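You operate a simulated robot arm through the tools that you are given. There is no shell and no other tool. Be economical: measure what you need, move in short steps, check, and stop when the job is done.

You run a simulated robot arm. Do the job below in one go: nothing can be reset, and whatever is moved stays where it is left.

Task
Put the 20 mm steel die from the cleaning stand on the bottom shelf of the stand and the 15 mm steel die on top of the grey bar. Put the blue rolled socks from the cleaning stand on the middle shelf of the stand and the red rolled socks on the window sill. Take the felt pad and put it on the silver tray. Put the purple rolled scarf from the packing end of the island on the top of the dressing table and the teal rolled scarf on the lid of the blanket chest. Do these in any order. Set down upright: felt pad.

Only the result counts: the job must be done as asked and must still hold three seconds after the hand-in. Knocking over, shifting, dropping, spilling or breaking anything else fails it. Lids that push on must go on centred and level and be pressed home; caps that screw on are set level and turned clockwise until they are tight. Flat cloth is picked up by pressing the open fingertips on it (5 to 10 N) and closing them slowly along it; thin cloth reads only 2 to 8 mm in the jaws.

Robot
A 6-joint arm with a two-finger parallel gripper on a trunk, on a base that drives. Base frame: it is fixed to the floor where the robot stands at the start and does not move with it; the origin is under the middle of the robot, x ahead of it, y to its left, z up. Lengths are in m, angles in degrees, forces in N, time in s.
Its first joint turns from -166.0 to 166.0 degrees. Places, roughly: bottom shelf of the stand [0.5, -0.2, 0.1]; felt pad (5x4x5 cm) [-2.5, -1.8, 0.8]; grey bar (4x4x13 cm) [0.6, -0.5, 0.9]; lid of the blanket chest [-4.8, -3.1, 0.5]; middle shelf of the stand [0.5, -0.2, 0.4]; rolled scarf [-3, -1.5, 0.75]; rolled socks [0.5, 0, 0.75]; silver tray (19x13x2 cm) [-5.6, -0.6, 0.8]; steel die [0.5, -0.25, 0.75]; top of the dressing table [-5.7, -0.5, 0.8]; window sill (95x21 cm) [0.62, 0.9, 0.92]. Payload 4.1 kg.
Tool frame: the origin (TCP) lies between the finger pads and is the grasp point; the fingertips stand 0.023 m ahead of it; z points along the fingers, y is the line along which they close. The gripper opens to 0.094 m. The fingers are 0.038 m wide and 0.01 m thick; the gripper's body (0.054 by 0.096 m) begins 0.039 m behind the TCP.
Orientation is that of the tool frame in the base frame, as a unit quaternion [w, x, y, z]. With the fingers straight down and closing along the base's y, the tool's x points along the base's -x, its y along +y and its z along -z.

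Tools
- The arm moves only by the tool nudge_tool. Its argument "steps" is a list of rows, each a list of 7 numbers: the opening, from 0 (shut) to 1 (fully open), then the shift along the base's x, y, z in units of 25 mm (1.0 is 25 mm), then the turn, a rotation vector about the base's x, y, z in units of 4 degrees (1.0 is 4 degrees). In form: [[hand, dx, dy, dz, rx, ry, rz], ...]. A call has 1 to 12 rows; each row shifts and turns the commanded pose from where the row before left it. A call with a number of a shift or a turn outside -1 to 1 is refused whole. A row lasts 0.2 s, in which the tool goes at most 0.05 m and 8.6 degrees; a call with a longer step from one row to the next is refused whole, and so is a gripper value outside its range. Where a pose cannot be reached the arm comes as near as it can. A force on the tool above 40 N (or 10 N above the force at the start of the call, whichever is more), or a blocked arm, ends the call early, and 0.2 s more pass. The fingers move at their own pace (about 0.045 m/s each) and stop on an object; they squeeze with about 33 N. The grip force told is the motor's: it shows also when the fingers shut on nothing. Time passes only in rows, and 0.2 s behind the last, so rows that do not move let the fingers close. It gives the time, the measured TCP pose, the force on the tool (base axes), the opening and the grip force at its end, in the units of the frame above (readings bear some noise), with the torque about the TCP (base axes, N m) and any sound that the robot's microphone picked up, and new pictures: "views" is both (left out), scene, wrist or none.
- Cameras (640 x 400 px; columns grow to the right, rows downward): "scene" is now at [0.0088, 0.1427, 1.4965]; the picture's right is [-0.32, -0.95, 0.00], its down [-0.77, 0.26, -0.58] and it looks along [0.55, -0.19, -0.81] (base axes); focal length 294 px, centre (320, 200). "wrist" rides on the gripper at [0.086, 0.016, -0.074] in the tool frame; the picture's right is [-0.18, 0.98, 0.00], its down [-0.58, -0.11, -0.81] and it looks along [-0.79, -0.15, 0.59] (tool axes); focal length 243 px, centre (320, 200). There is no depth. A picture from a camera that has moved, and an enlarged one, comes with that camera's place and axes in the base frame and with its lens.
- slide_trunk(by): slides the trunk up (or, below 0, down) by that many m; the arm and the scene camera ride with it, the base frame stays. It gives what a move gives, with no picture.
- drive_base(legs): drives the robot by 1 to 6 legs, each [ahead, turn to the left] in m and degrees, along the robot's own axes; the way and the turn of a leg run together, so that a leg with both is an arc; at most 1.5 m and 180 degrees a leg. The arm and the cameras ride along, it lands a little off, and it stops where it bumps. It gives what a move gives, and a new picture of the scene camera.
- aim_head(pan, tilt): turns the head with the scene camera to pan (to the left, within 155 degrees either way) and tilt (down, from -29 to 69), counted from straight ahead of the robot. It gives what a move gives, and a new picture of the scene camera.
- zoom(camera, box): a new picture of the part [left, top, right, bottom] of that camera's present view, enlarged. The clock stands still meanwhile.
- close_job(): hands the job in; it is judged then, once.

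Work in short steps. Places have to be worked out from the pictures, the camera data and where the tool is seen: move nearer, look again, correct. Check each grasp and each placing, and mend what went wrong. You have 207 turns and 260 pictures in all, those below and enlarged ones among them. Open the gripper and draw the arm clear of the work before you hand the job in, unless the task says otherwise; then end with one line.

The tools are called as name(argument=value, ...) on one line, values as JSON. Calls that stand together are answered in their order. nudge_tool: Moves the arm, as the interface text tells. Its arguments: {"type":"object","properties":{"steps":{"type":"array","items":{"type":"array","items":{"type":"number"}}},"views":{"type":"string","enum":["both","scene","wrist","none"]}},"required":["steps"]} The other tools are called the same way: slide_trunk (by) slides the trunk up or down; drive_base (legs) drives the base; aim_head (pan, tilt) turns the head that bears the scene camera; zoom (camera, box) takes an enlarged picture of a part of a camera's view; close_job () hands the job in.

At the start:

```text
t: 0.0
eef_pos: [0.4063, -0.002, 1.0974]
ee_rot: [-0.001, 0.0, 1.0, 0.0]
contact_force: [-0.2, -1.0, -1.1]
moment: [0.01, -0.01, 0.02]
width: 0.094
finger_force: 0.1
trunk travel left (down, up): [-0.475, 0.115]
robot x, y, heading: [-0.0029, -0.0022, -0.0]
head pan, tilt: [-18.7, 54.6]
```

scene: 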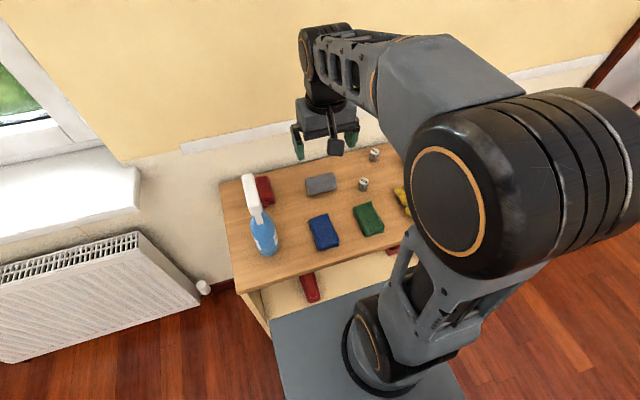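
wrist: 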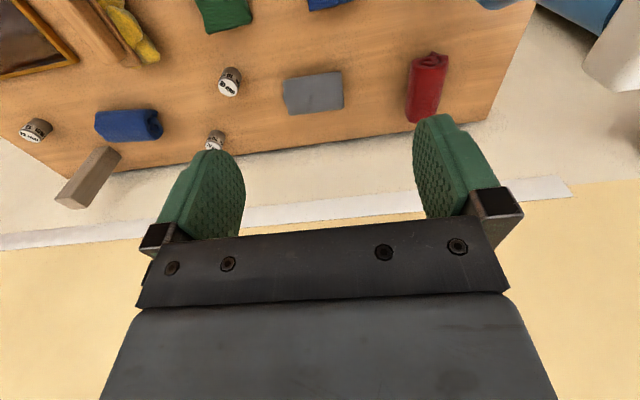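

I start by enlarging both views to identify the objects on the stand.

zoom(camera="wrist", box=[0, 0, 320, 200])

zoom(camera="scene", box=[200, 120, 440, 270])

```text
2.00 times, centred on (160, 100) of wrist
camera zoom: at [0.3203, 0.0157, 1.1709], right [0.18, 0.98, 0.0], down [0.58, -0.11, 0.81], along [0.79, -0.15, -0.59], focal length 485 px, centre (640, 400)
```

zoom: 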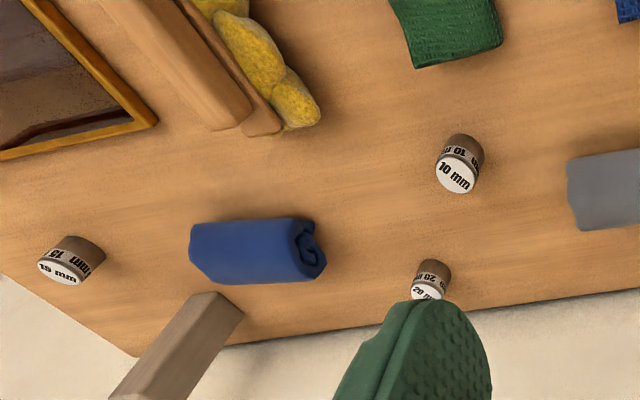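

```text
2.67 times, centred on (320, 195) of scene
camera zoom: at [0.0088, 0.1427, 1.4965], right [-0.32, -0.95, 0.0], down [-0.77, 0.26, -0.58], along [0.55, -0.19, -0.81], focal length 783 px, centre (320, 213)
```

zoom: 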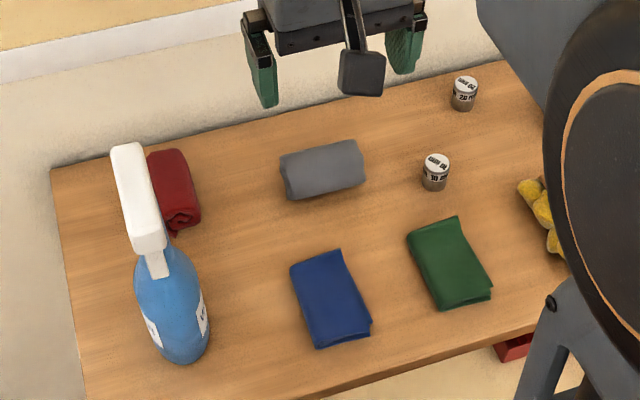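

I've located roughly: red roll (0.56, 0.15), blue roll (0.54, -0.39), 20 mm die (0.61, -0.26), 15 mm die (0.52, -0.59), bar (0.59, -0.51). I back off and sidestep to the right to see the shelves and get a better stance.

drive_base(legs=[[-0.45, 0], [0, 40], [-0.4, 0], [0, -40]])

aim_head(pan=0, tilt=30)

```text
t: 2.0
eef_pos: [0.1322, -0.0142, 1.0974]
ee_rot: [0.001, 0.011, 1.0, -0.001]
contact_force: [0.6, 0.4, -0.3]
moment: [-0.03, -0.01, 0.02]
width: 0.0939
finger_force: 0.0
trunk travel left (down, up): [-0.475, 0.115]
robot x, y, heading: [-0.277, -0.0053, -1.3]
head pan, tilt: [-18.7, 54.6]
stopped in leg 1: the robot was blocked; the commanded pose is now the measured one
camera scene: at [-0.261, 0.1372, 1.4963], right [-0.34, -0.94, 0.0], down [-0.77, 0.28, -0.58], along [0.54, -0.2, -0.81], focal length 294 px, centre (320, 200)
```

scene: 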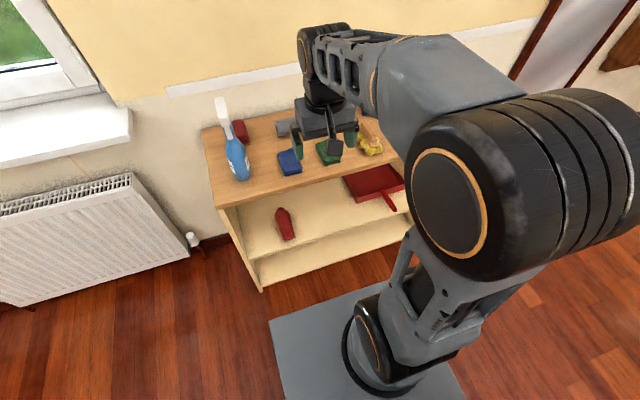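

```text
t: 2.9
eef_pos: [0.1322, -0.0155, 1.0978]
ee_rot: [0.0, 0.012, 1.0, 0.0]
contact_force: [0.3, 0.4, 0.5]
moment: [-0.01, -0.02, -0.01]
width: 0.0939
finger_force: 0.1
trunk travel left (down, up): [-0.475, 0.115]
robot x, y, heading: [-0.2732, -0.0112, -1.3]
head pan, tilt: [0.0, 30.0]
camera scene: at [-0.2392, 0.1586, 1.5319], right [-0.02, -1.0, 0.0], down [-0.5, 0.01, -0.87], along [0.87, -0.02, -0.5], focal length 294 px, centre (320, 200)
```

scene: 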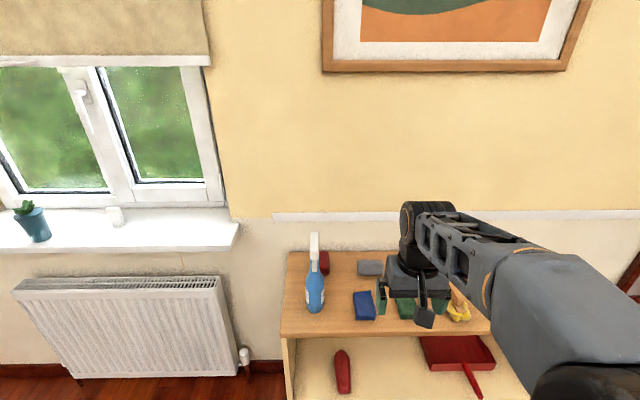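

The robot bumped into something behind after 0.27 m. I look around behind.

aim_head(pan=150, tilt=35)

aim_head(pan=-150, tilt=35)

aim_head(pan=-80, tilt=30)

aim_head(pan=80, tilt=30)

```text
t: 5.2
eef_pos: [0.1316, -0.0145, 1.0987]
ee_rot: [0.001, 0.012, 1.0, 0.0]
contact_force: [-0.4, 0.1, -0.9]
moment: [0.0, -0.01, 0.0]
width: 0.094
finger_force: 0.0
trunk travel left (down, up): [-0.475, 0.115]
robot x, y, heading: [-0.2729, -0.0031, -1.2]
head pan, tilt: [150.0, 35.0]
camera scene: at [-0.4048, 0.2065, 1.5242], right [0.52, 0.85, 0.0], down [0.49, -0.3, -0.82], along [-0.7, 0.43, -0.57], focal length 294 px, centre (320, 200)
```

scene: 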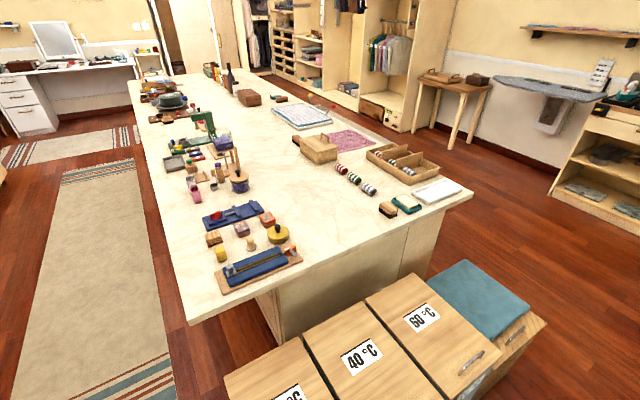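

```text
t: 9.3
eef_pos: [0.1313, -0.0144, 1.0983]
ee_rot: [0.0, 0.011, 1.0, 0.001]
contact_force: [0.7, 0.0, 0.4]
moment: [0.01, -0.01, 0.0]
width: 0.0937
finger_force: 0.1
trunk travel left (down, up): [-0.475, 0.115]
robot x, y, heading: [-0.2716, -0.0088, -1.5]
head pan, tilt: [-150.0, 35.0]
camera scene: at [-0.4068, 0.1184, 1.5242], right [-0.48, 0.88, 0.0], down [0.5, 0.28, -0.82], along [-0.72, -0.39, -0.57], focal length 294 px, centre (320, 200)
```

scene: 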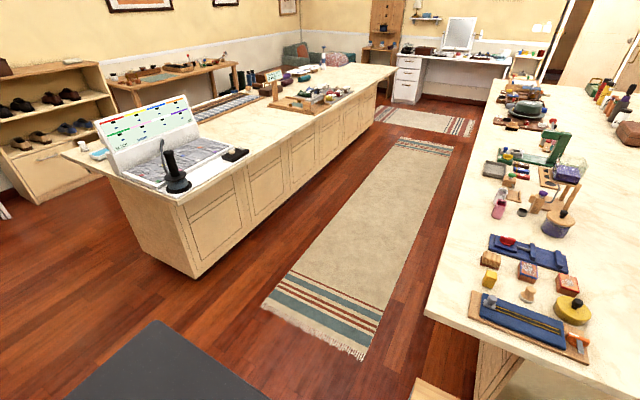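

```text
t: 10.7
eef_pos: [0.1311, -0.0148, 1.0987]
ee_rot: [0.001, 0.011, 1.0, 0.001]
contact_force: [-0.2, 0.3, -0.2]
moment: [-0.04, 0.01, 0.01]
width: 0.0939
finger_force: 0.1
trunk travel left (down, up): [-0.475, 0.115]
robot x, y, heading: [-0.2713, -0.0083, -1.4]
head pan, tilt: [-80.0, 30.0]
camera scene: at [-0.316, 0.0713, 1.532], right [-0.99, -0.15, 0.0], down [-0.08, 0.49, -0.87], along [0.13, -0.86, -0.5], focal length 294 px, centre (320, 200)
```

scene: 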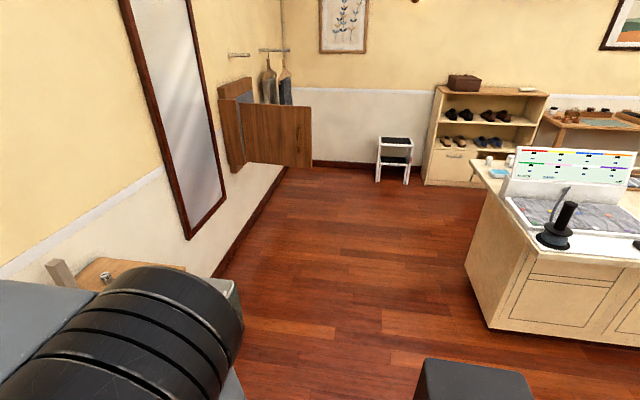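

```text
t: 13.2
eef_pos: [0.1324, -0.0151, 1.0973]
ee_rot: [0.0, 0.011, 1.0, 0.0]
contact_force: [-0.2, -0.9, -1.4]
moment: [0.0, 0.02, 0.03]
width: 0.0941
finger_force: 0.1
trunk travel left (down, up): [-0.475, 0.115]
robot x, y, heading: [-0.2721, -0.0087, -1.3]
head pan, tilt: [80.0, 30.0]
camera scene: at [-0.3119, 0.2494, 1.532], right [0.98, -0.2, 0.0], down [-0.1, -0.49, -0.87], along [0.17, 0.85, -0.5], focal length 294 px, centre (320, 200)
```

scene: 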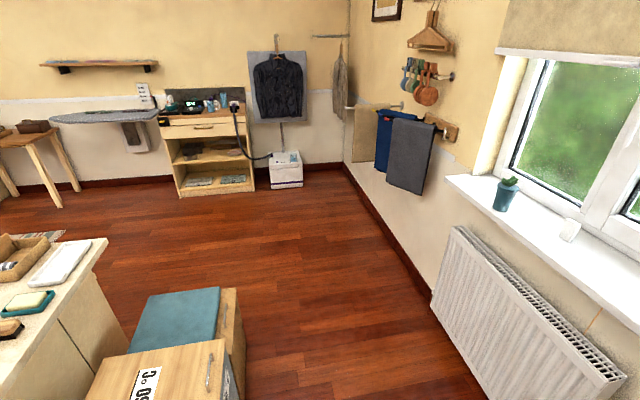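

Laundry bins sit behind (about x = -0.57), so there's only a narrow space. I turn in the middle of it, sidestep right by 0.25 m, and face the stand again.

drive_base(legs=[[0.13, 0], [0, -88.7], [0.26, 0], [0, 90]])

aim_head(pan=0, tilt=50)

```text
t: 23.5
eef_pos: [0.2662, -0.2548, 1.0978]
ee_rot: [0.001, -0.011, 1.0, 0.001]
contact_force: [0.1, 0.3, 0.1]
moment: [0.0, -0.02, 0.05]
width: 0.0939
finger_force: 0.2
trunk travel left (down, up): [-0.475, 0.115]
robot x, y, heading: [-0.1369, -0.2623, 1.0]
head pan, tilt: [80.0, 30.0]
camera scene: at [-0.1885, -0.0097, 1.532], right [0.99, -0.15, 0.0], down [-0.08, -0.49, -0.87], along [0.13, 0.86, -0.5], focal length 294 px, centre (320, 200)
```

scene: 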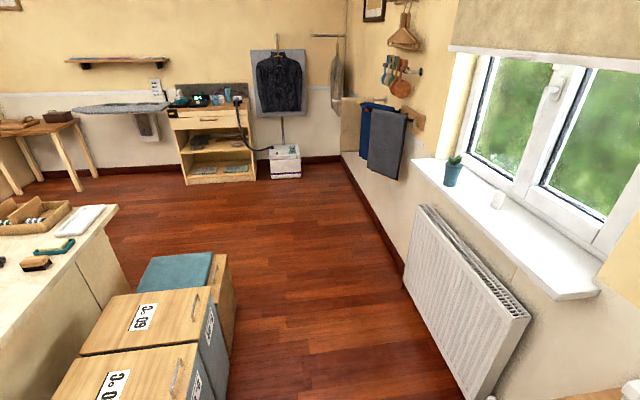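

```text
t: 25.0
eef_pos: [0.2661, -0.2546, 1.0963]
ee_rot: [0.001, -0.011, 1.0, 0.0]
contact_force: [0.8, -0.5, 0.6]
moment: [0.0, -0.03, 0.0]
width: 0.0939
finger_force: 0.0
trunk travel left (down, up): [-0.475, 0.115]
robot x, y, heading: [-0.1367, -0.2601, 1.2]
head pan, tilt: [0.0, 50.0]
camera scene: at [-0.1253, -0.0976, 1.5025], right [0.02, -1.0, 0.0], down [-0.77, -0.02, -0.64], along [0.64, 0.01, -0.77], focal length 294 px, centre (320, 200)
```

scene: 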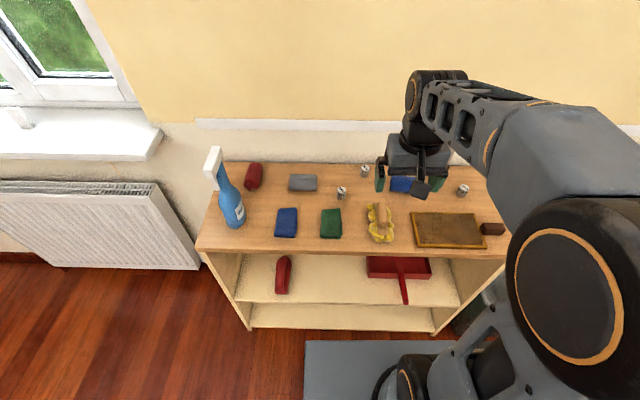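

The stance is good. Enlarged look at the stand's top and shelves.

zoom(camera="scene", box=[190, 140, 510, 340])

```text
2.00 times, centred on (350, 240) of scene
camera zoom: at [-0.1253, -0.0976, 1.5025], right [0.02, -1.0, 0.0], down [-0.77, -0.02, -0.64], along [0.64, 0.01, -0.77], focal length 587 px, centre (260, 120)
```

zoom: 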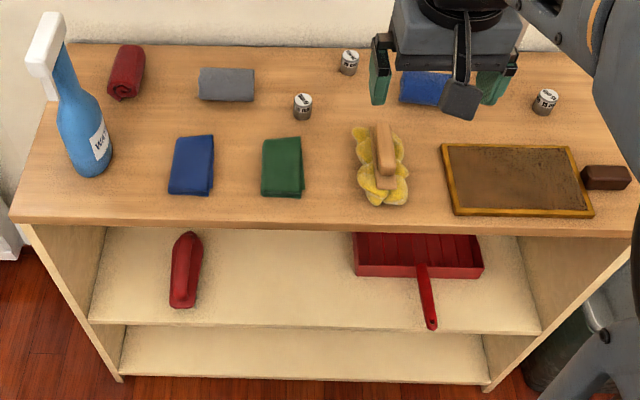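

Free spots on the shelves are clear: middle shelf between y≈0 and -0.25; bottom shelf looks empty. First the 15 mm die: drive ahead to stand close.

drive_base(legs=[[0.12, -1.2]])

nudge_tool(steps=[[0.6, 1, -1, 0, 0, 0, 0], [0.6, 1, -1, 0, 0, 0, 0], [0.6, 1, -1, 0, 0, 0, 0], [0.6, 0, -1, 0, 0, 0, 0], [0.6, 0, -1, 0, 0, 0, 0], [0.6, 0, -1, 0, 0, 0, 0], [0.6, 0, -1, 0, 0, 0, 0], [0.6, 0, -1, 0, 0, 0, 0], [0.6, 0, -1, 0, 0, 0, 0]])

```text
t: 26.2
eef_pos: [0.3861, -0.2624, 1.0971]
ee_rot: [0.001, 0.0, 1.0, -0.001]
contact_force: [-0.2, -0.1, 0.0]
moment: [-0.02, -0.03, 0.02]
width: 0.0937
finger_force: 0.1
trunk travel left (down, up): [-0.475, 0.115]
robot x, y, heading: [-0.0194, -0.2618, -0.3]
head pan, tilt: [0.0, 50.0]
camera scene: at [-0.0029, -0.0968, 1.5025], right [0.0, -1.0, 0.0], down [-0.77, 0.0, -0.64], along [0.64, 0.0, -0.77], focal length 294 px, centre (320, 200)
```

scene: 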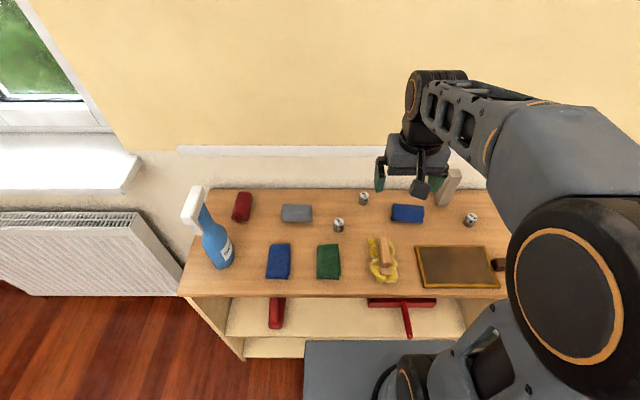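

```text
t: 28.2
eef_pos: [0.4597, -0.4871, 1.0969]
ee_rot: [0.0, -0.001, 1.0, 0.0]
contact_force: [1.1, 0.4, 0.3]
moment: [-0.01, -0.02, 0.0]
width: 0.0568
finger_force: 0.2
trunk travel left (down, up): [-0.475, 0.115]
robot x, y, heading: [-0.0175, -0.2653, -0.2]
head pan, tilt: [0.0, 50.0]
camera scene: at [-0.0033, -0.0971, 1.5025], right [0.0, -1.0, 0.0], down [-0.77, 0.0, -0.64], along [0.64, 0.0, -0.77], focal length 294 px, centre (320, 200)
camera wrist: at [0.3741, -0.4698, 1.1717], right [0.18, 0.98, 0.0], down [0.58, -0.11, 0.81], along [0.79, -0.15, -0.59], focal length 243 px, centre (320, 200)
```

scene: 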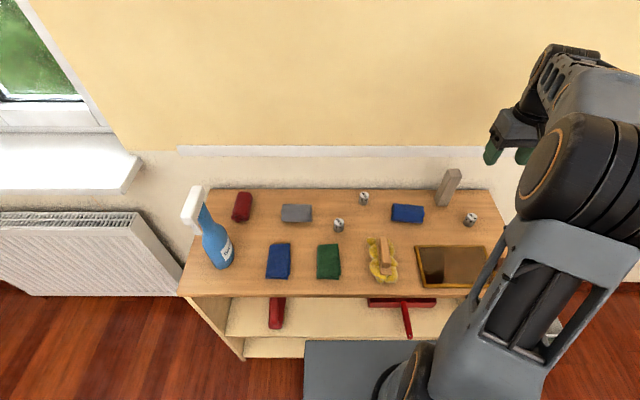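
wrist: 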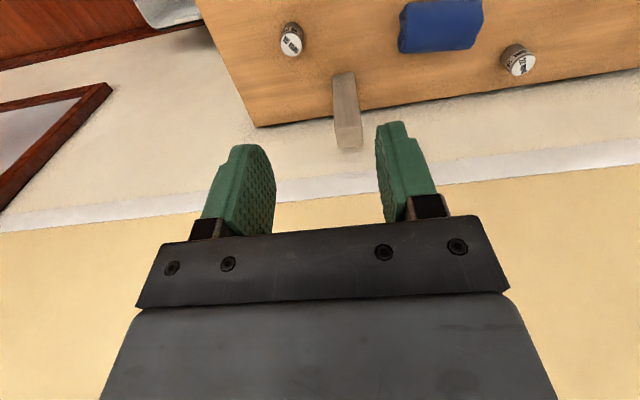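

I zoom for precise positions of the dies, blue roll and bar.

zoom(camera="wrist", box=[240, 0, 560, 200])

zoom(camera="scene", box=[320, 150, 520, 275])

```text
2.00 times, centred on (400, 100) of wrist
camera zoom: at [0.3741, -0.4698, 1.1717], right [0.18, 0.98, 0.0], down [0.58, -0.11, 0.81], along [0.79, -0.15, -0.59], focal length 485 px, centre (160, 400)
```

zoom: 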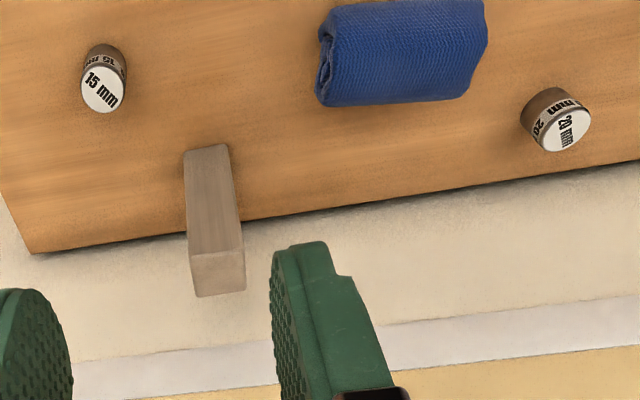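

```text
3.20 times, centred on (420, 212) of scene
camera zoom: at [-0.0033, -0.0971, 1.5025], right [0.0, -1.0, 0.0], down [-0.77, 0.0, -0.64], along [0.64, 0.0, -0.77], focal length 940 px, centre (0, 160)
```

zoom: 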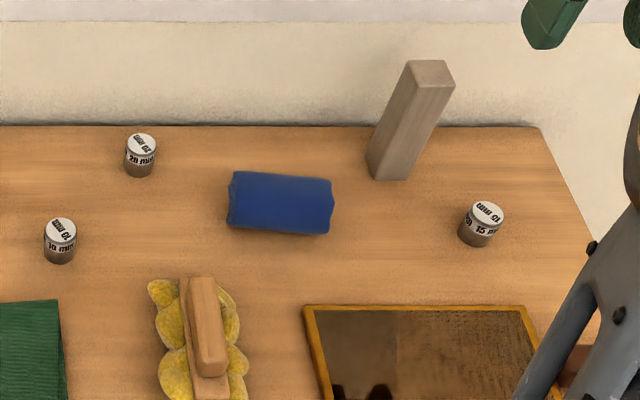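

Die 15 mm at about (0.52, -0.55), bar at about (0.61, -0.49) . I move above the die and look again.

nudge_tool(steps=[[0.6, 0.39, -0.4, -0.98, 0, 0, 0], [0.6, 0.39, -0.4, -0.98, 0, 0, 0], [0.6, 0.39, -0.4, -0.98, 0, 0, 0], [0.6, 0.39, -0.4, -0.98, 0, 0, 0], [0.6, 0.39, -0.4, -0.98, 0, 0, 0], [0.6, 0.39, -0.4, -0.98, 0, 0, 0]])

```text
t: 29.6
eef_pos: [0.519, -0.5473, 0.9503]
ee_rot: [0.001, 0.001, 1.0, 0.0]
contact_force: [0.7, 0.5, 0.2]
moment: [0.0, 0.01, 0.03]
width: 0.0567
finger_force: 0.1
trunk travel left (down, up): [-0.475, 0.115]
robot x, y, heading: [-0.0199, -0.2637, 0.1]
head pan, tilt: [0.0, 50.0]
camera scene: at [-0.0032, -0.0971, 1.5025], right [0.0, -1.0, 0.0], down [-0.77, 0.0, -0.64], along [0.64, 0.0, -0.77], focal length 294 px, centre (320, 200)
camera wrist: at [0.4334, -0.5314, 1.0246], right [0.18, 0.98, 0.0], down [0.58, -0.11, 0.81], along [0.79, -0.15, -0.59], focal length 243 px, centre (320, 200)
```

scene: 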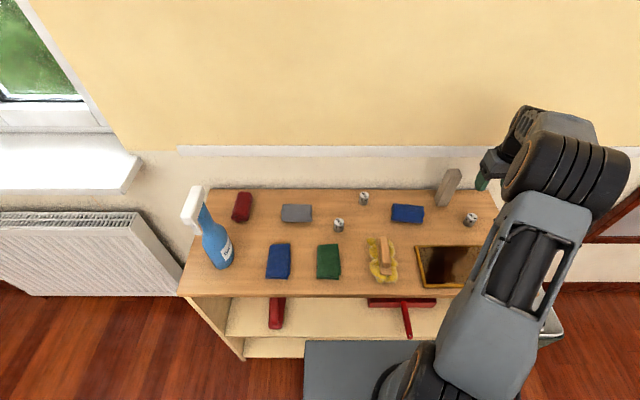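
wrist: 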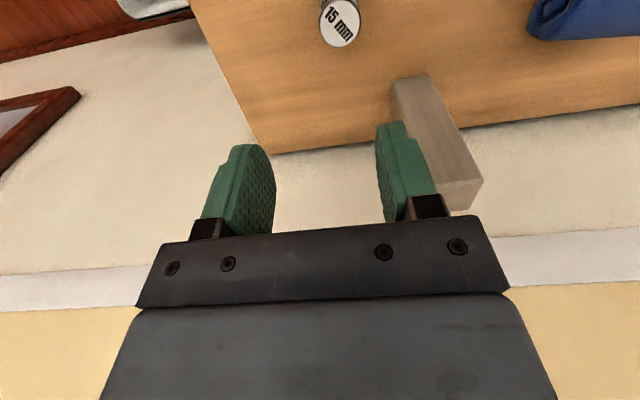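

Wrist view puts the die at (0.511, -0.532). I correct and descend partway.

nudge_tool(steps=[[0.6, -0.16, 0.3, 0, 0, 0, 0], [0.6, -0.16, 0.3, -0.8, 0, 0, 0], [0.6, 0, 0, -0.8, 0, 0, 0], [0.6, 0, 0, -0.8, 0, 0, 0], [0.6, 0, 0, -0.8, 0, 0, 0]], views="wrist")

```text
t: 30.9
eef_pos: [0.5107, -0.5343, 0.8701]
ee_rot: [0.001, 0.0, 1.0, 0.001]
contact_force: [0.4, 0.6, -0.7]
moment: [-0.02, 0.02, 0.02]
width: 0.0565
finger_force: 0.1
trunk travel left (down, up): [-0.475, 0.115]
robot x, y, heading: [-0.0209, -0.2647, -0.1]
head pan, tilt: [0.0, 50.0]
camera wrist: at [0.4249, -0.5166, 0.9439], right [0.18, 0.98, 0.0], down [0.58, -0.11, 0.81], along [0.79, -0.15, -0.59], focal length 243 px, centre (320, 200)
```

wrist: 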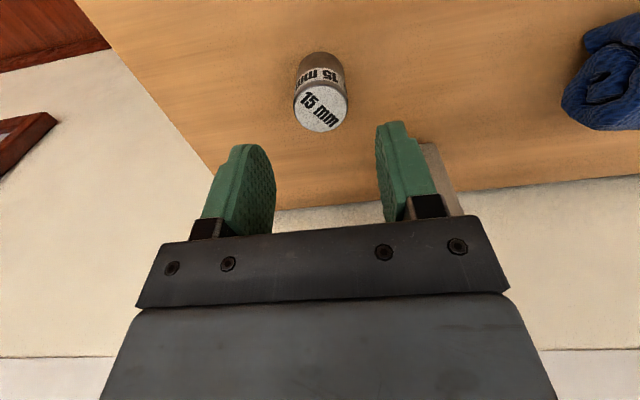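

Die is centred between the fingers. Descend and grip.

nudge_tool(steps=[[0.6, 0.06, 0, -0.75, 0, 0, 0], [0.6, 0, 0, -0.75, 0, 0, 0], [0.6, 0, 0, -0.75, 0, 0, 0], [0.6, 0, 0, -0.7, 0, 0, 0], [0, 0, 0, 0, 0, 0, 0], [0, 0, 0, 0, 0, 0, 0], [0, 0, 0, 0, 0, 0, 0]], views="wrist")

```text
t: 31.7
eef_pos: [0.5122, -0.5354, 0.8235]
ee_rot: [0.004, 0.001, 1.0, -0.002]
contact_force: [-11.7, 4.6, 21.1]
moment: [0.8, 0.68, 0.48]
width: 0.0585
finger_force: 2.3
trunk travel left (down, up): [-0.475, 0.115]
robot x, y, heading: [-0.0202, -0.2619, -0.2]
head pan, tilt: [0.0, 50.0]
stopped in row 4: the force on the tool passed its limit (the readings are from after the stop); the commanded pose is now the measured one
camera wrist: at [0.4258, -0.5168, 0.8967], right [0.18, 0.98, 0.0], down [0.57, -0.11, 0.81], along [0.8, -0.15, -0.58], focal length 243 px, centre (320, 200)
```

wrist: 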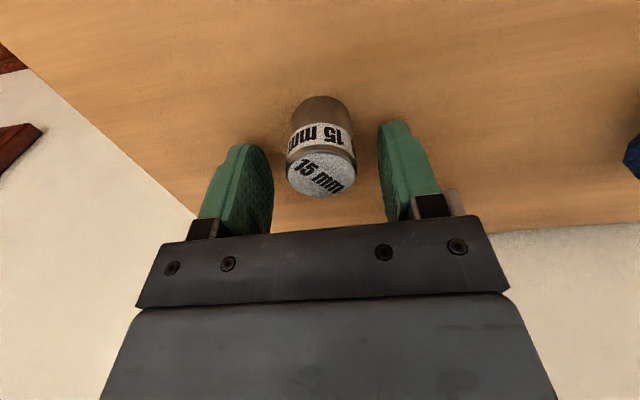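

The fingertips met the table: the stand's top is evidently at about z = 0.80 here, higher than stated. I rise 3 mm and close on the die.

nudge_tool(steps=[[0.6, 0, 0, 0.12, 0, 0, 0], [0.3, 0, 0, 0, 0, 0, 0], [0, 0, 0, 0, 0, 0, 0], [0, 0, 0, 0, 0, 0, 0], [0, 0, 0, 0, 0, 0, 0]])

```text
t: 32.9
eef_pos: [0.5162, -0.534, 0.823]
ee_rot: [0.006, 0.001, 1.0, -0.004]
contact_force: [4.9, 5.8, 11.3]
moment: [0.34, 0.11, -0.19]
width: 0.0272
finger_force: 32.8
trunk travel left (down, up): [-0.475, 0.115]
robot x, y, heading: [-0.0193, -0.2637, 0.0]
head pan, tilt: [0.0, 50.0]
camera scene: at [-0.0036, -0.0959, 1.5024], right [0.0, -1.0, 0.0], down [-0.77, 0.0, -0.64], along [0.64, 0.0, -0.77], focal length 294 px, centre (320, 200)
camera wrist: at [0.4285, -0.5169, 0.8965], right [0.19, 0.98, 0.0], down [0.57, -0.1, 0.81], along [0.8, -0.15, -0.58], focal length 243 px, centre (320, 200)
```

scene: 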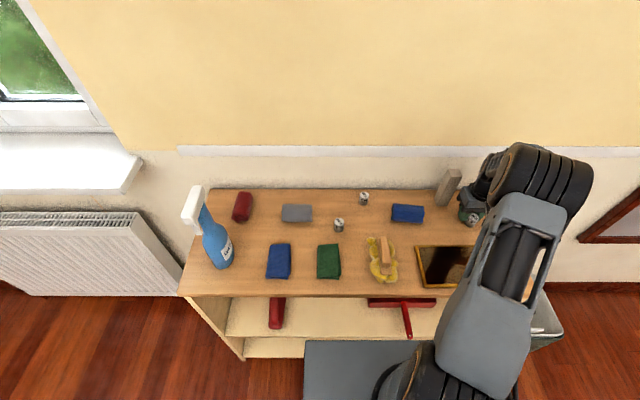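
wrist: 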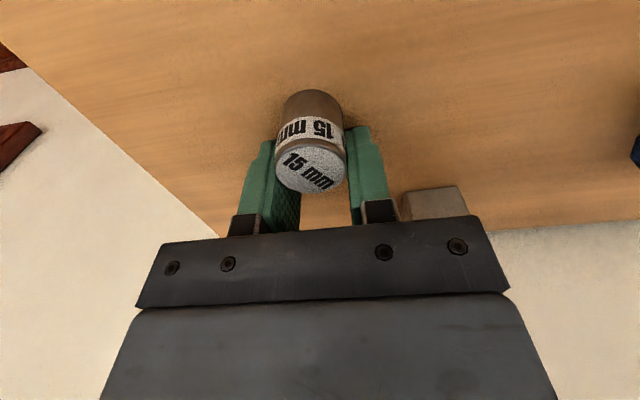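

The die is gripped (27 mm). I lift gently and check force.

nudge_tool(steps=[[0, -0.2, 0, 0.5, 0, 0, 0], [0, 0, 0, 0.8, 0, 0, 0], [0, 0, 0, 0.8, 0, 0, 0]])

```text
t: 33.7
eef_pos: [0.5113, -0.5339, 0.8748]
ee_rot: [0.005, 0.001, 1.0, -0.002]
contact_force: [0.1, 0.0, -1.1]
moment: [-0.01, -0.04, -0.02]
width: 0.027
finger_force: 33.2
trunk travel left (down, up): [-0.475, 0.115]
robot x, y, heading: [-0.0224, -0.2644, 0.2]
head pan, tilt: [0.0, 50.0]
camera scene: at [-0.0032, -0.097, 1.5024], right [0.0, -1.0, 0.0], down [-0.77, 0.0, -0.64], along [0.64, 0.0, -0.77], focal length 294 px, centre (320, 200)
camera wrist: at [0.4238, -0.5166, 0.9485], right [0.19, 0.98, 0.0], down [0.57, -0.11, 0.81], along [0.8, -0.15, -0.58], focal length 243 px, centre (320, 200)
```

scene: 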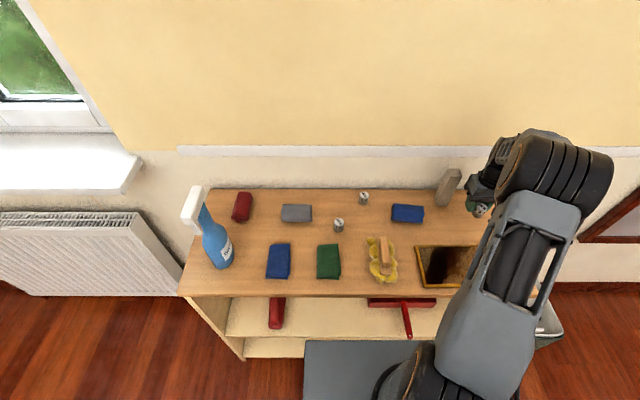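
wrist: 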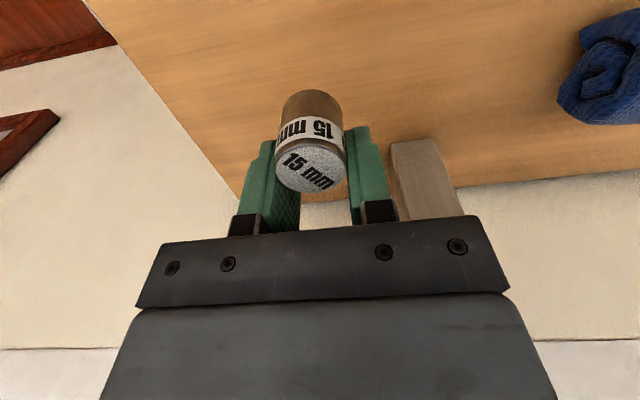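

Triangulating from three wrist views: die top z≈0.836, so the stand's top is z≈0.80, and the die sits ~2 cm towards the robot in the fingers—a marginal grip. I set it down and re-grip centred.

nudge_tool(steps=[[0, 0, 0, -0.8, 0, 0, 0], [0, 0, 0, -0.8, 0, 0, 0], [0, 0, 0, -0.35, 0, 0, 0], [0, 0, 0, 0, 0, 0, 0], [0.6, 0, 0, 0, 0, 0, 0], [0.6, 0, 0, 0.05, 0, 0, 0], [0.6, -0.4, 0, 0.1, 0, 0, 0], [0.6, -0.4, 0, 0, 0, 0, 0], [0.6, 0, 0, 0, 0, 0, 0]], views="wrist")

```text
t: 35.7
eef_pos: [0.4894, -0.5338, 0.8308]
ee_rot: [0.005, -0.001, 1.0, -0.002]
contact_force: [0.2, 0.6, 0.6]
moment: [0.0, 0.0, -0.03]
width: 0.0562
finger_force: 0.0
trunk travel left (down, up): [-0.475, 0.115]
robot x, y, heading: [-0.0194, -0.2641, -0.1]
head pan, tilt: [0.0, 50.0]
camera wrist: at [0.4025, -0.5164, 0.9045], right [0.18, 0.98, 0.0], down [0.57, -0.11, 0.81], along [0.8, -0.15, -0.58], focal length 243 px, centre (320, 200)
```

wrist: 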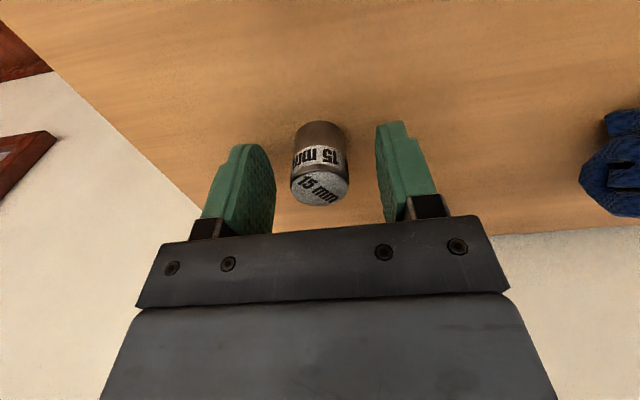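

Now centred. Close and lift.

nudge_tool(steps=[[0.3, 0, 0, -0.16, 0, 0, 0], [0, 0, 0, 0, 0, 0, 0], [0, 0, 0, 0, 0, 0, 0], [0, 0, 0, 0, 0, 0, 0], [0, 0, 0, 0.6, 0, 0, 0], [0, 0, 0, 1, 0, 0, 0], [0, 0, 0, 1, 0, 0, 0], [0, 0, 0, 1, 0, 0, 0], [0, 0, 0, 1, 0, 0, 0], [0, 0, 0, 1, 0, 0, 0], [0, 0, 0, 1, 0, 0, 0]])

```text
t: 38.1
eef_pos: [0.4907, -0.5346, 0.9915]
ee_rot: [0.003, 0.0, 1.0, -0.002]
contact_force: [-0.3, 0.5, -1.1]
moment: [0.02, 0.02, 0.0]
width: 0.0273
finger_force: 33.1
trunk travel left (down, up): [-0.475, 0.115]
robot x, y, heading: [-0.022, -0.2651, -0.4]
head pan, tilt: [0.0, 50.0]
camera scene: at [-0.0033, -0.0969, 1.5024], right [0.0, -1.0, 0.0], down [-0.77, 0.0, -0.64], along [0.64, 0.0, -0.77], focal length 294 px, centre (320, 200)
camera wrist: at [0.4041, -0.5175, 1.0652], right [0.18, 0.98, 0.0], down [0.57, -0.11, 0.81], along [0.8, -0.15, -0.58], focal length 243 px, centre (320, 200)
```

scene: 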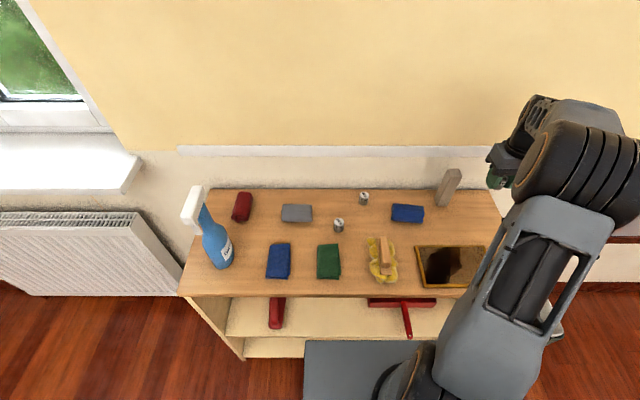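
wrist: 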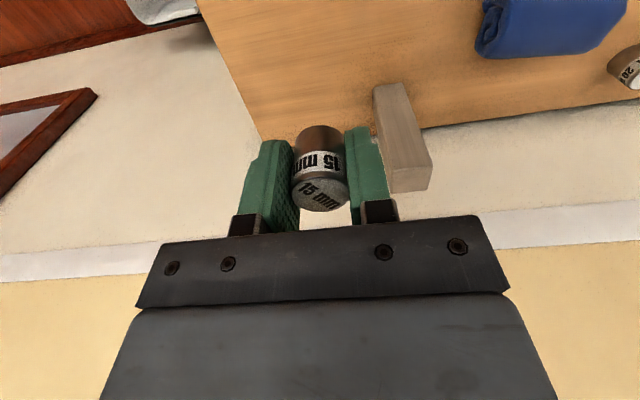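

Triangulated bar top: (0.575, -0.470), z≈0.926. Die bottom is ~0.03 below TCP. I move over the bar.

nudge_tool(steps=[[0, 0.86, 0.64, 0, 0, 0, 0], [0, 0.86, 0.64, 0, 0, 0, 0], [0, 0.86, 0.64, 0, 0, 0, 0], [0, 0.87, 0.64, 0, 0, 0, 0], [0, 0, 0, -0.6, 0, 0, 0], [0, 0, 0, 0, 0, 0, 0]])

```text
t: 39.5
eef_pos: [0.5751, -0.4704, 0.9767]
ee_rot: [0.005, 0.0, 1.0, -0.002]
contact_force: [-0.7, -0.5, -2.8]
moment: [0.04, 0.03, -0.01]
width: 0.0272
finger_force: 33.4
trunk travel left (down, up): [-0.475, 0.115]
robot x, y, heading: [-0.0209, -0.2623, 0.0]
head pan, tilt: [0.0, 50.0]
camera scene: at [-0.0032, -0.097, 1.5025], right [0.0, -1.0, 0.0], down [-0.77, 0.0, -0.64], along [0.64, 0.0, -0.77], focal length 294 px, centre (320, 200)
camera wrist: at [0.4894, -0.4527, 1.0502], right [0.18, 0.98, 0.0], down [0.57, -0.11, 0.81], along [0.8, -0.15, -0.58], focal length 243 px, centre (320, 200)
```

scene: 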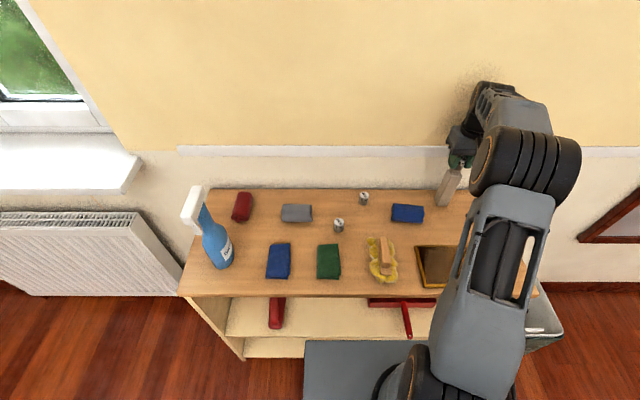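
wrist: 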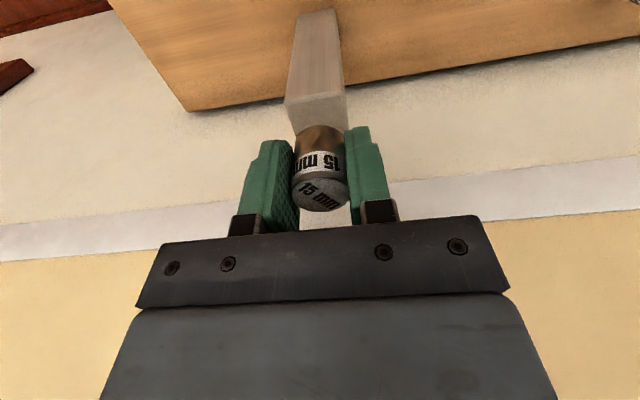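

Zoom to verify alignment of die and bar.

zoom(camera="wrist", box=[240, 80, 400, 180])

zoom(camera="scene", box=[410, 130, 506, 190])

```text
4.00 times, centred on (320, 130) of wrist
camera zoom: at [0.4894, -0.4527, 1.0502], right [0.18, 0.98, 0.0], down [0.57, -0.11, 0.81], along [0.8, -0.15, -0.58], focal length 970 px, centre (320, 480)
```

zoom: 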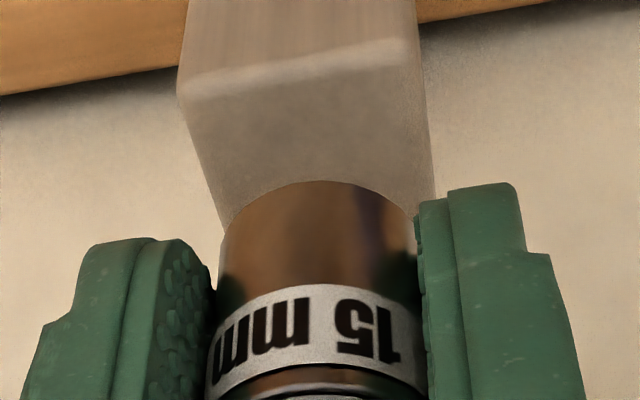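

```text
6.67 times, centred on (458, 160) of scene
camera zoom: at [-0.0032, -0.097, 1.5025], right [0.0, -1.0, 0.0], down [-0.77, 0.0, -0.64], along [0.64, 0.0, -0.77], focal length 1957 px, centre (-600, 467)
```

zoom: 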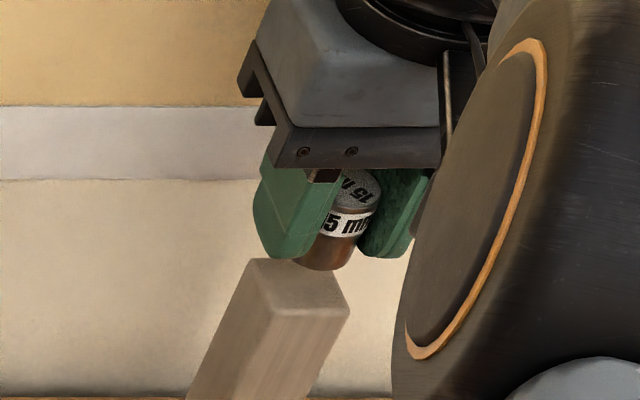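

Die lies centred over the bar within a few mm. I lower in small steps.

nudge_tool(steps=[[0, 0.12, 0, -0.3, 0, 0, 0], [0, 0, 0, -0.3, 0, 0, 0], [0, 0, 0, -0.1, 0, 0, 0], [0, 0, 0, 0, 0, 0, 0]], views="none")

zoom(camera="scene", box=[410, 130, 506, 190])

```text
t: 40.5
eef_pos: [0.5793, -0.4693, 0.9599]
ee_rot: [0.005, 0.001, 1.0, -0.002]
contact_force: [0.1, -0.7, -2.2]
moment: [0.01, -0.01, -0.01]
width: 0.0272
finger_force: 33.1
trunk travel left (down, up): [-0.475, 0.115]
robot x, y, heading: [-0.0214, -0.2589, -0.0]
head pan, tilt: [0.0, 50.0]
```

```text
6.67 times, centred on (458, 160) of scene
camera zoom: at [-0.0032, -0.0969, 1.5025], right [0.0, -1.0, 0.0], down [-0.77, 0.0, -0.64], along [0.64, 0.0, -0.77], focal length 1957 px, centre (-600, 467)
```

zoom: 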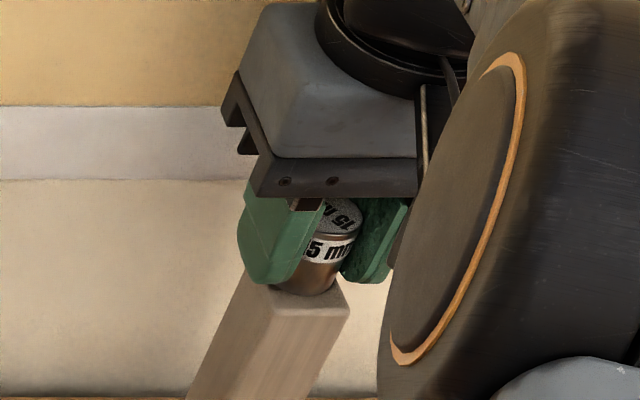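

Nearly in contact and centred. Lower millimetre by millimetre.

nudge_tool(steps=[[0, 0, 0, -0.1, 0, 0, 0], [0, 0, 0, -0.08, 0, 0, 0], [0, 0, 0, 0, 0, 0, 0]], views="none")

zoom(camera="scene", box=[410, 130, 506, 190])

```text
t: 41.3
eef_pos: [0.5788, -0.4702, 0.958]
ee_rot: [0.007, 0.0, 1.0, -0.003]
contact_force: [2.1, 0.6, 15.7]
moment: [0.05, -0.08, 0.03]
width: 0.0268
finger_force: 33.3
trunk travel left (down, up): [-0.475, 0.115]
robot x, y, heading: [-0.0223, -0.261, -0.2]
head pan, tilt: [0.0, 50.0]
```

```text
6.67 times, centred on (458, 160) of scene
camera zoom: at [-0.0045, -0.0963, 1.5027], right [0.0, -1.0, 0.0], down [-0.77, 0.0, -0.64], along [0.64, 0.0, -0.77], focal length 1957 px, centre (-600, 467)
```

zoom: 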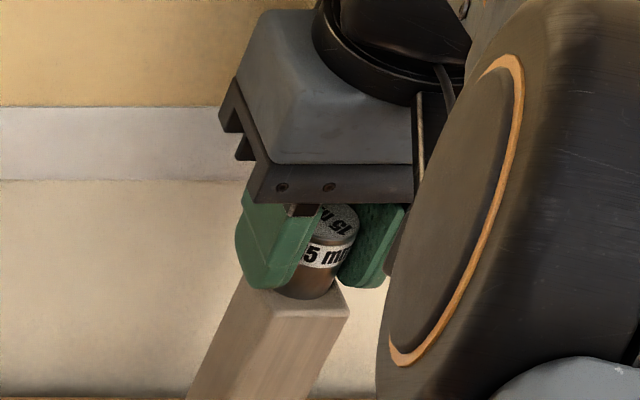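

Contact made. Relieve the pressure, open, and lift straight up.

nudge_tool(steps=[[0, 0, 0, 0.08, 0, 0, 0], [0.35, 0, 0, 0, 0, 0, 0], [0.6, 0, 0, 0, 0, 0, 0], [0.6, 0, 0, 0, 0, 0, 0], [0.6, 0, 0, 0.6, 0, 0, 0], [0.6, 0, 0, 1, 0, 0, 0], [0.6, 0, 0, 1, 0, 0, 0], [0.6, -1, 0, 1, 0, 0, 0], [0.6, -1, 0, 1, 0, 0, 0]])

```text
t: 43.3
eef_pos: [0.5275, -0.4677, 1.0727]
ee_rot: [0.004, 0.0, 1.0, -0.002]
contact_force: [0.0, 0.1, 0.2]
moment: [-0.01, -0.04, 0.01]
width: 0.0564
finger_force: 0.0
trunk travel left (down, up): [-0.475, 0.115]
robot x, y, heading: [-0.0201, -0.2597, 0.1]
head pan, tilt: [0.0, 50.0]
camera scene: at [-0.0038, -0.0967, 1.5024], right [0.0, -1.0, 0.0], down [-0.77, 0.0, -0.64], along [0.64, 0.0, -0.77], focal length 294 px, centre (320, 200)
camera wrist: at [0.4404, -0.4507, 1.1468], right [0.18, 0.98, 0.0], down [0.57, -0.11, 0.81], along [0.8, -0.15, -0.58], focal length 243 px, centre (320, 200)
```

scene: 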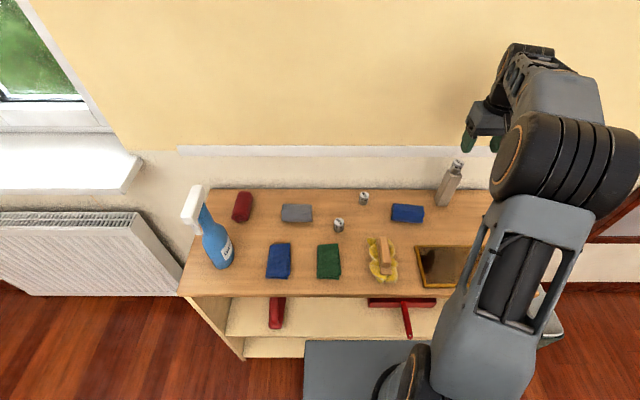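
wrist: 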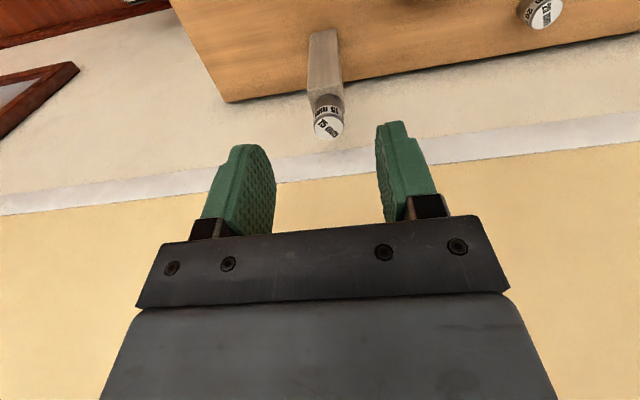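

The 15 mm die stands on the bar. Recomputed with the true table height: blue roll ≈ (0.505, -0.348), 20 mm die ≈ (0.573, -0.231), red roll ≈ (0.53, 0.13). Next the blue roll: turn the hand 90° so the fingers close along x, moving over it.

nudge_tool(steps=[[0.9, -0.075, 0.4, 0, 0, 0, -1], [0.9, -0.075, 0.4, 0, 0, 0, -1], [0.9, -0.075, 0.4, 0, 0, 0, -1], [0.9, -0.075, 0.4, 0, 0, 0, -1], [0.9, -0.075, 0.4, 0, 0, 0, -1], [0.9, -0.075, 0.4, 0, 0, 0, -1], [0.9, -0.075, 0.4, 0, 0, 0, -1], [0.9, -0.075, 0.4, 0, 0, 0, -1], [0.9, -0.075, 0.4, 0, 0, 0, -1], [0.9, -0.075, 0.4, 0, 0, 0, -1], [0.9, -0.075, 0.4, 0, 0, 0, -1], [0.9, -0.075, 0.4, 0, 0, 0, -1]], views="none")

nudge_tool(steps=[[0.9, 0, 0, 0, 0, 0, -1], [0.9, 0, 0, 0, 0, 0, -1], [0.9, 0, 0, 0, 0, 0, -1], [0.9, 0, 0, 0, 0, 0, -1], [0.9, 0, 0, 0, 0, 0, -1], [0.9, 0, 0, -0.8, 0, 0, -1], [0.9, 0, 0, -0.8, 0, 0, -1], [0.9, 0, 0, -0.8, 0, 0, -1], [0.9, 0, 0, -0.8, 0, 0, -1], [0.9, 0, 0, -0.8, 0, 0, -1], [0.9, 0, 0, -0.8, 0, 0, -0.5]])

```text
t: 45.9
eef_pos: [0.5061, -0.3501, 1.0715]
ee_rot: [0.004, 0.408, 0.913, -0.004]
contact_force: [-0.4, -0.4, 0.4]
moment: [-0.01, -0.02, 0.01]
width: 0.0846
finger_force: 0.1
trunk travel left (down, up): [-0.475, 0.115]
robot x, y, heading: [-0.0246, -0.2654, -0.2]
head pan, tilt: [0.0, 50.0]
```

```text
t: 48.3
eef_pos: [0.5065, -0.3501, 0.951]
ee_rot: [0.003, 0.708, 0.706, -0.004]
contact_force: [-0.1, -0.2, 0.2]
moment: [0.03, 0.03, 0.01]
width: 0.0847
finger_force: 0.0
trunk travel left (down, up): [-0.475, 0.115]
robot x, y, heading: [-0.023, -0.2646, 0.0]
head pan, tilt: [0.0, 50.0]
camera scene: at [-0.0032, -0.0968, 1.5025], right [0.0, -1.0, 0.0], down [-0.77, 0.0, -0.64], along [0.64, 0.0, -0.77], focal length 294 px, centre (320, 200)
camera wrist: at [0.5237, -0.2627, 1.024], right [0.98, -0.19, 0.0], down [-0.11, -0.57, 0.81], along [-0.15, -0.8, -0.58], focal length 243 px, centre (320, 200)
```

scene: 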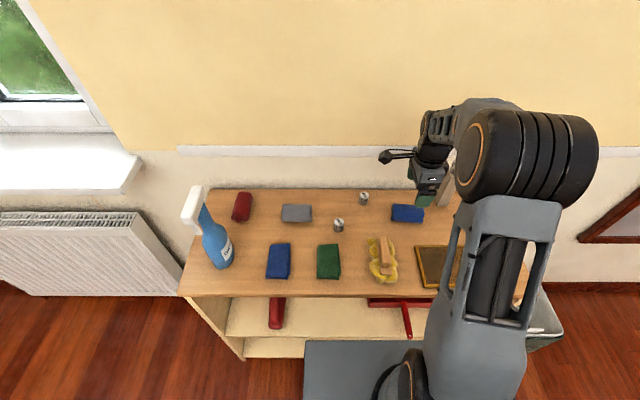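
wrist: 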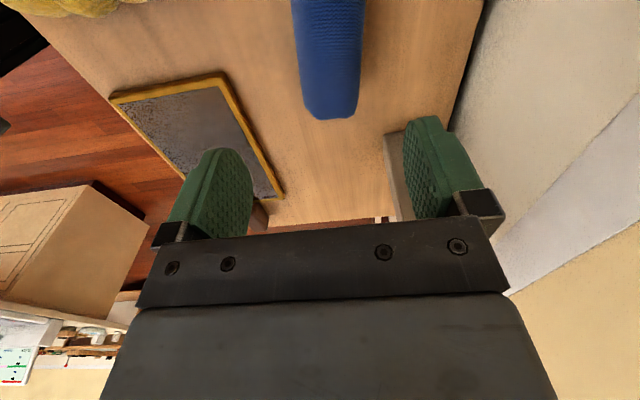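

The roll lies between the fingers at x≈0.513. Descend and grip.

nudge_tool(steps=[[0.9, 0.25, 0, -0.9, 0, 0, 0], [0.9, 0, 0, -0.9, 0, 0, 0], [0.9, 0, 0, -0.9, 0, 0, 0], [0.9, 0, 0, -0.9, 0, 0, 0], [0.9, 0, 0, -0.9, 0, 0, 0], [0.9, 0, 0, -0.4, 0, 0, 0], [0.4, 0, 0, 0, 0, 0, 0], [0.2, 0, 0, 0, 0, 0, 0], [0, 0, 0, 0, 0, 0, 0], [0, 0, 0, 0, 0, 0, 0]])

```text
t: 50.5
eef_pos: [0.5115, -0.3501, 0.8275]
ee_rot: [0.002, 0.707, 0.707, -0.004]
contact_force: [1.2, 0.9, 0.0]
moment: [-0.01, 0.05, 0.0]
width: 0.0607
finger_force: 33.0
trunk travel left (down, up): [-0.475, 0.115]
robot x, y, heading: [-0.021, -0.2613, -0.5]
head pan, tilt: [0.0, 50.0]
camera scene: at [-0.0033, -0.0968, 1.5025], right [0.0, -1.0, 0.0], down [-0.77, 0.0, -0.64], along [0.64, 0.0, -0.77], focal length 294 px, centre (320, 200)
camera wrist: at [0.5294, -0.262, 0.9019], right [0.98, -0.18, 0.0], down [-0.11, -0.57, 0.81], along [-0.15, -0.8, -0.58], focal length 243 px, centre (320, 200)
```

scene: 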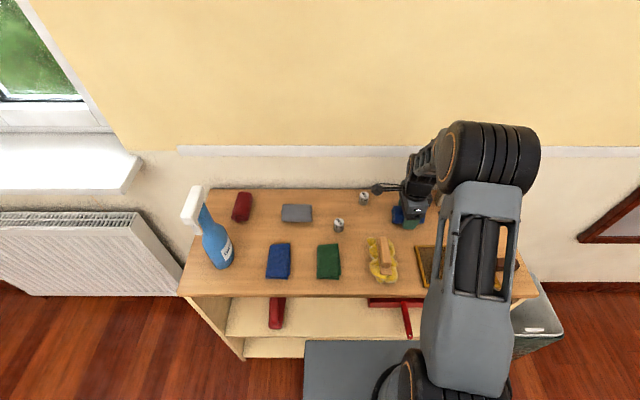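
wrist: 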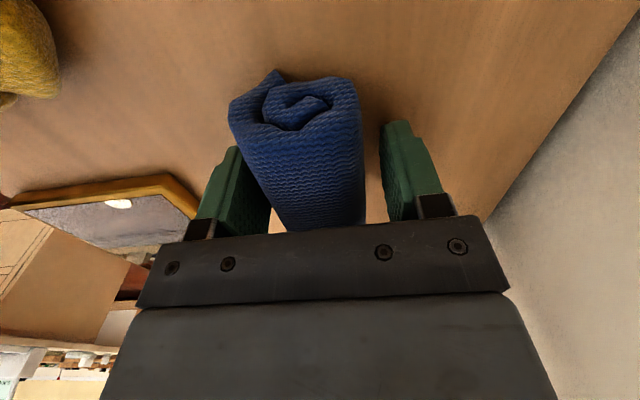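

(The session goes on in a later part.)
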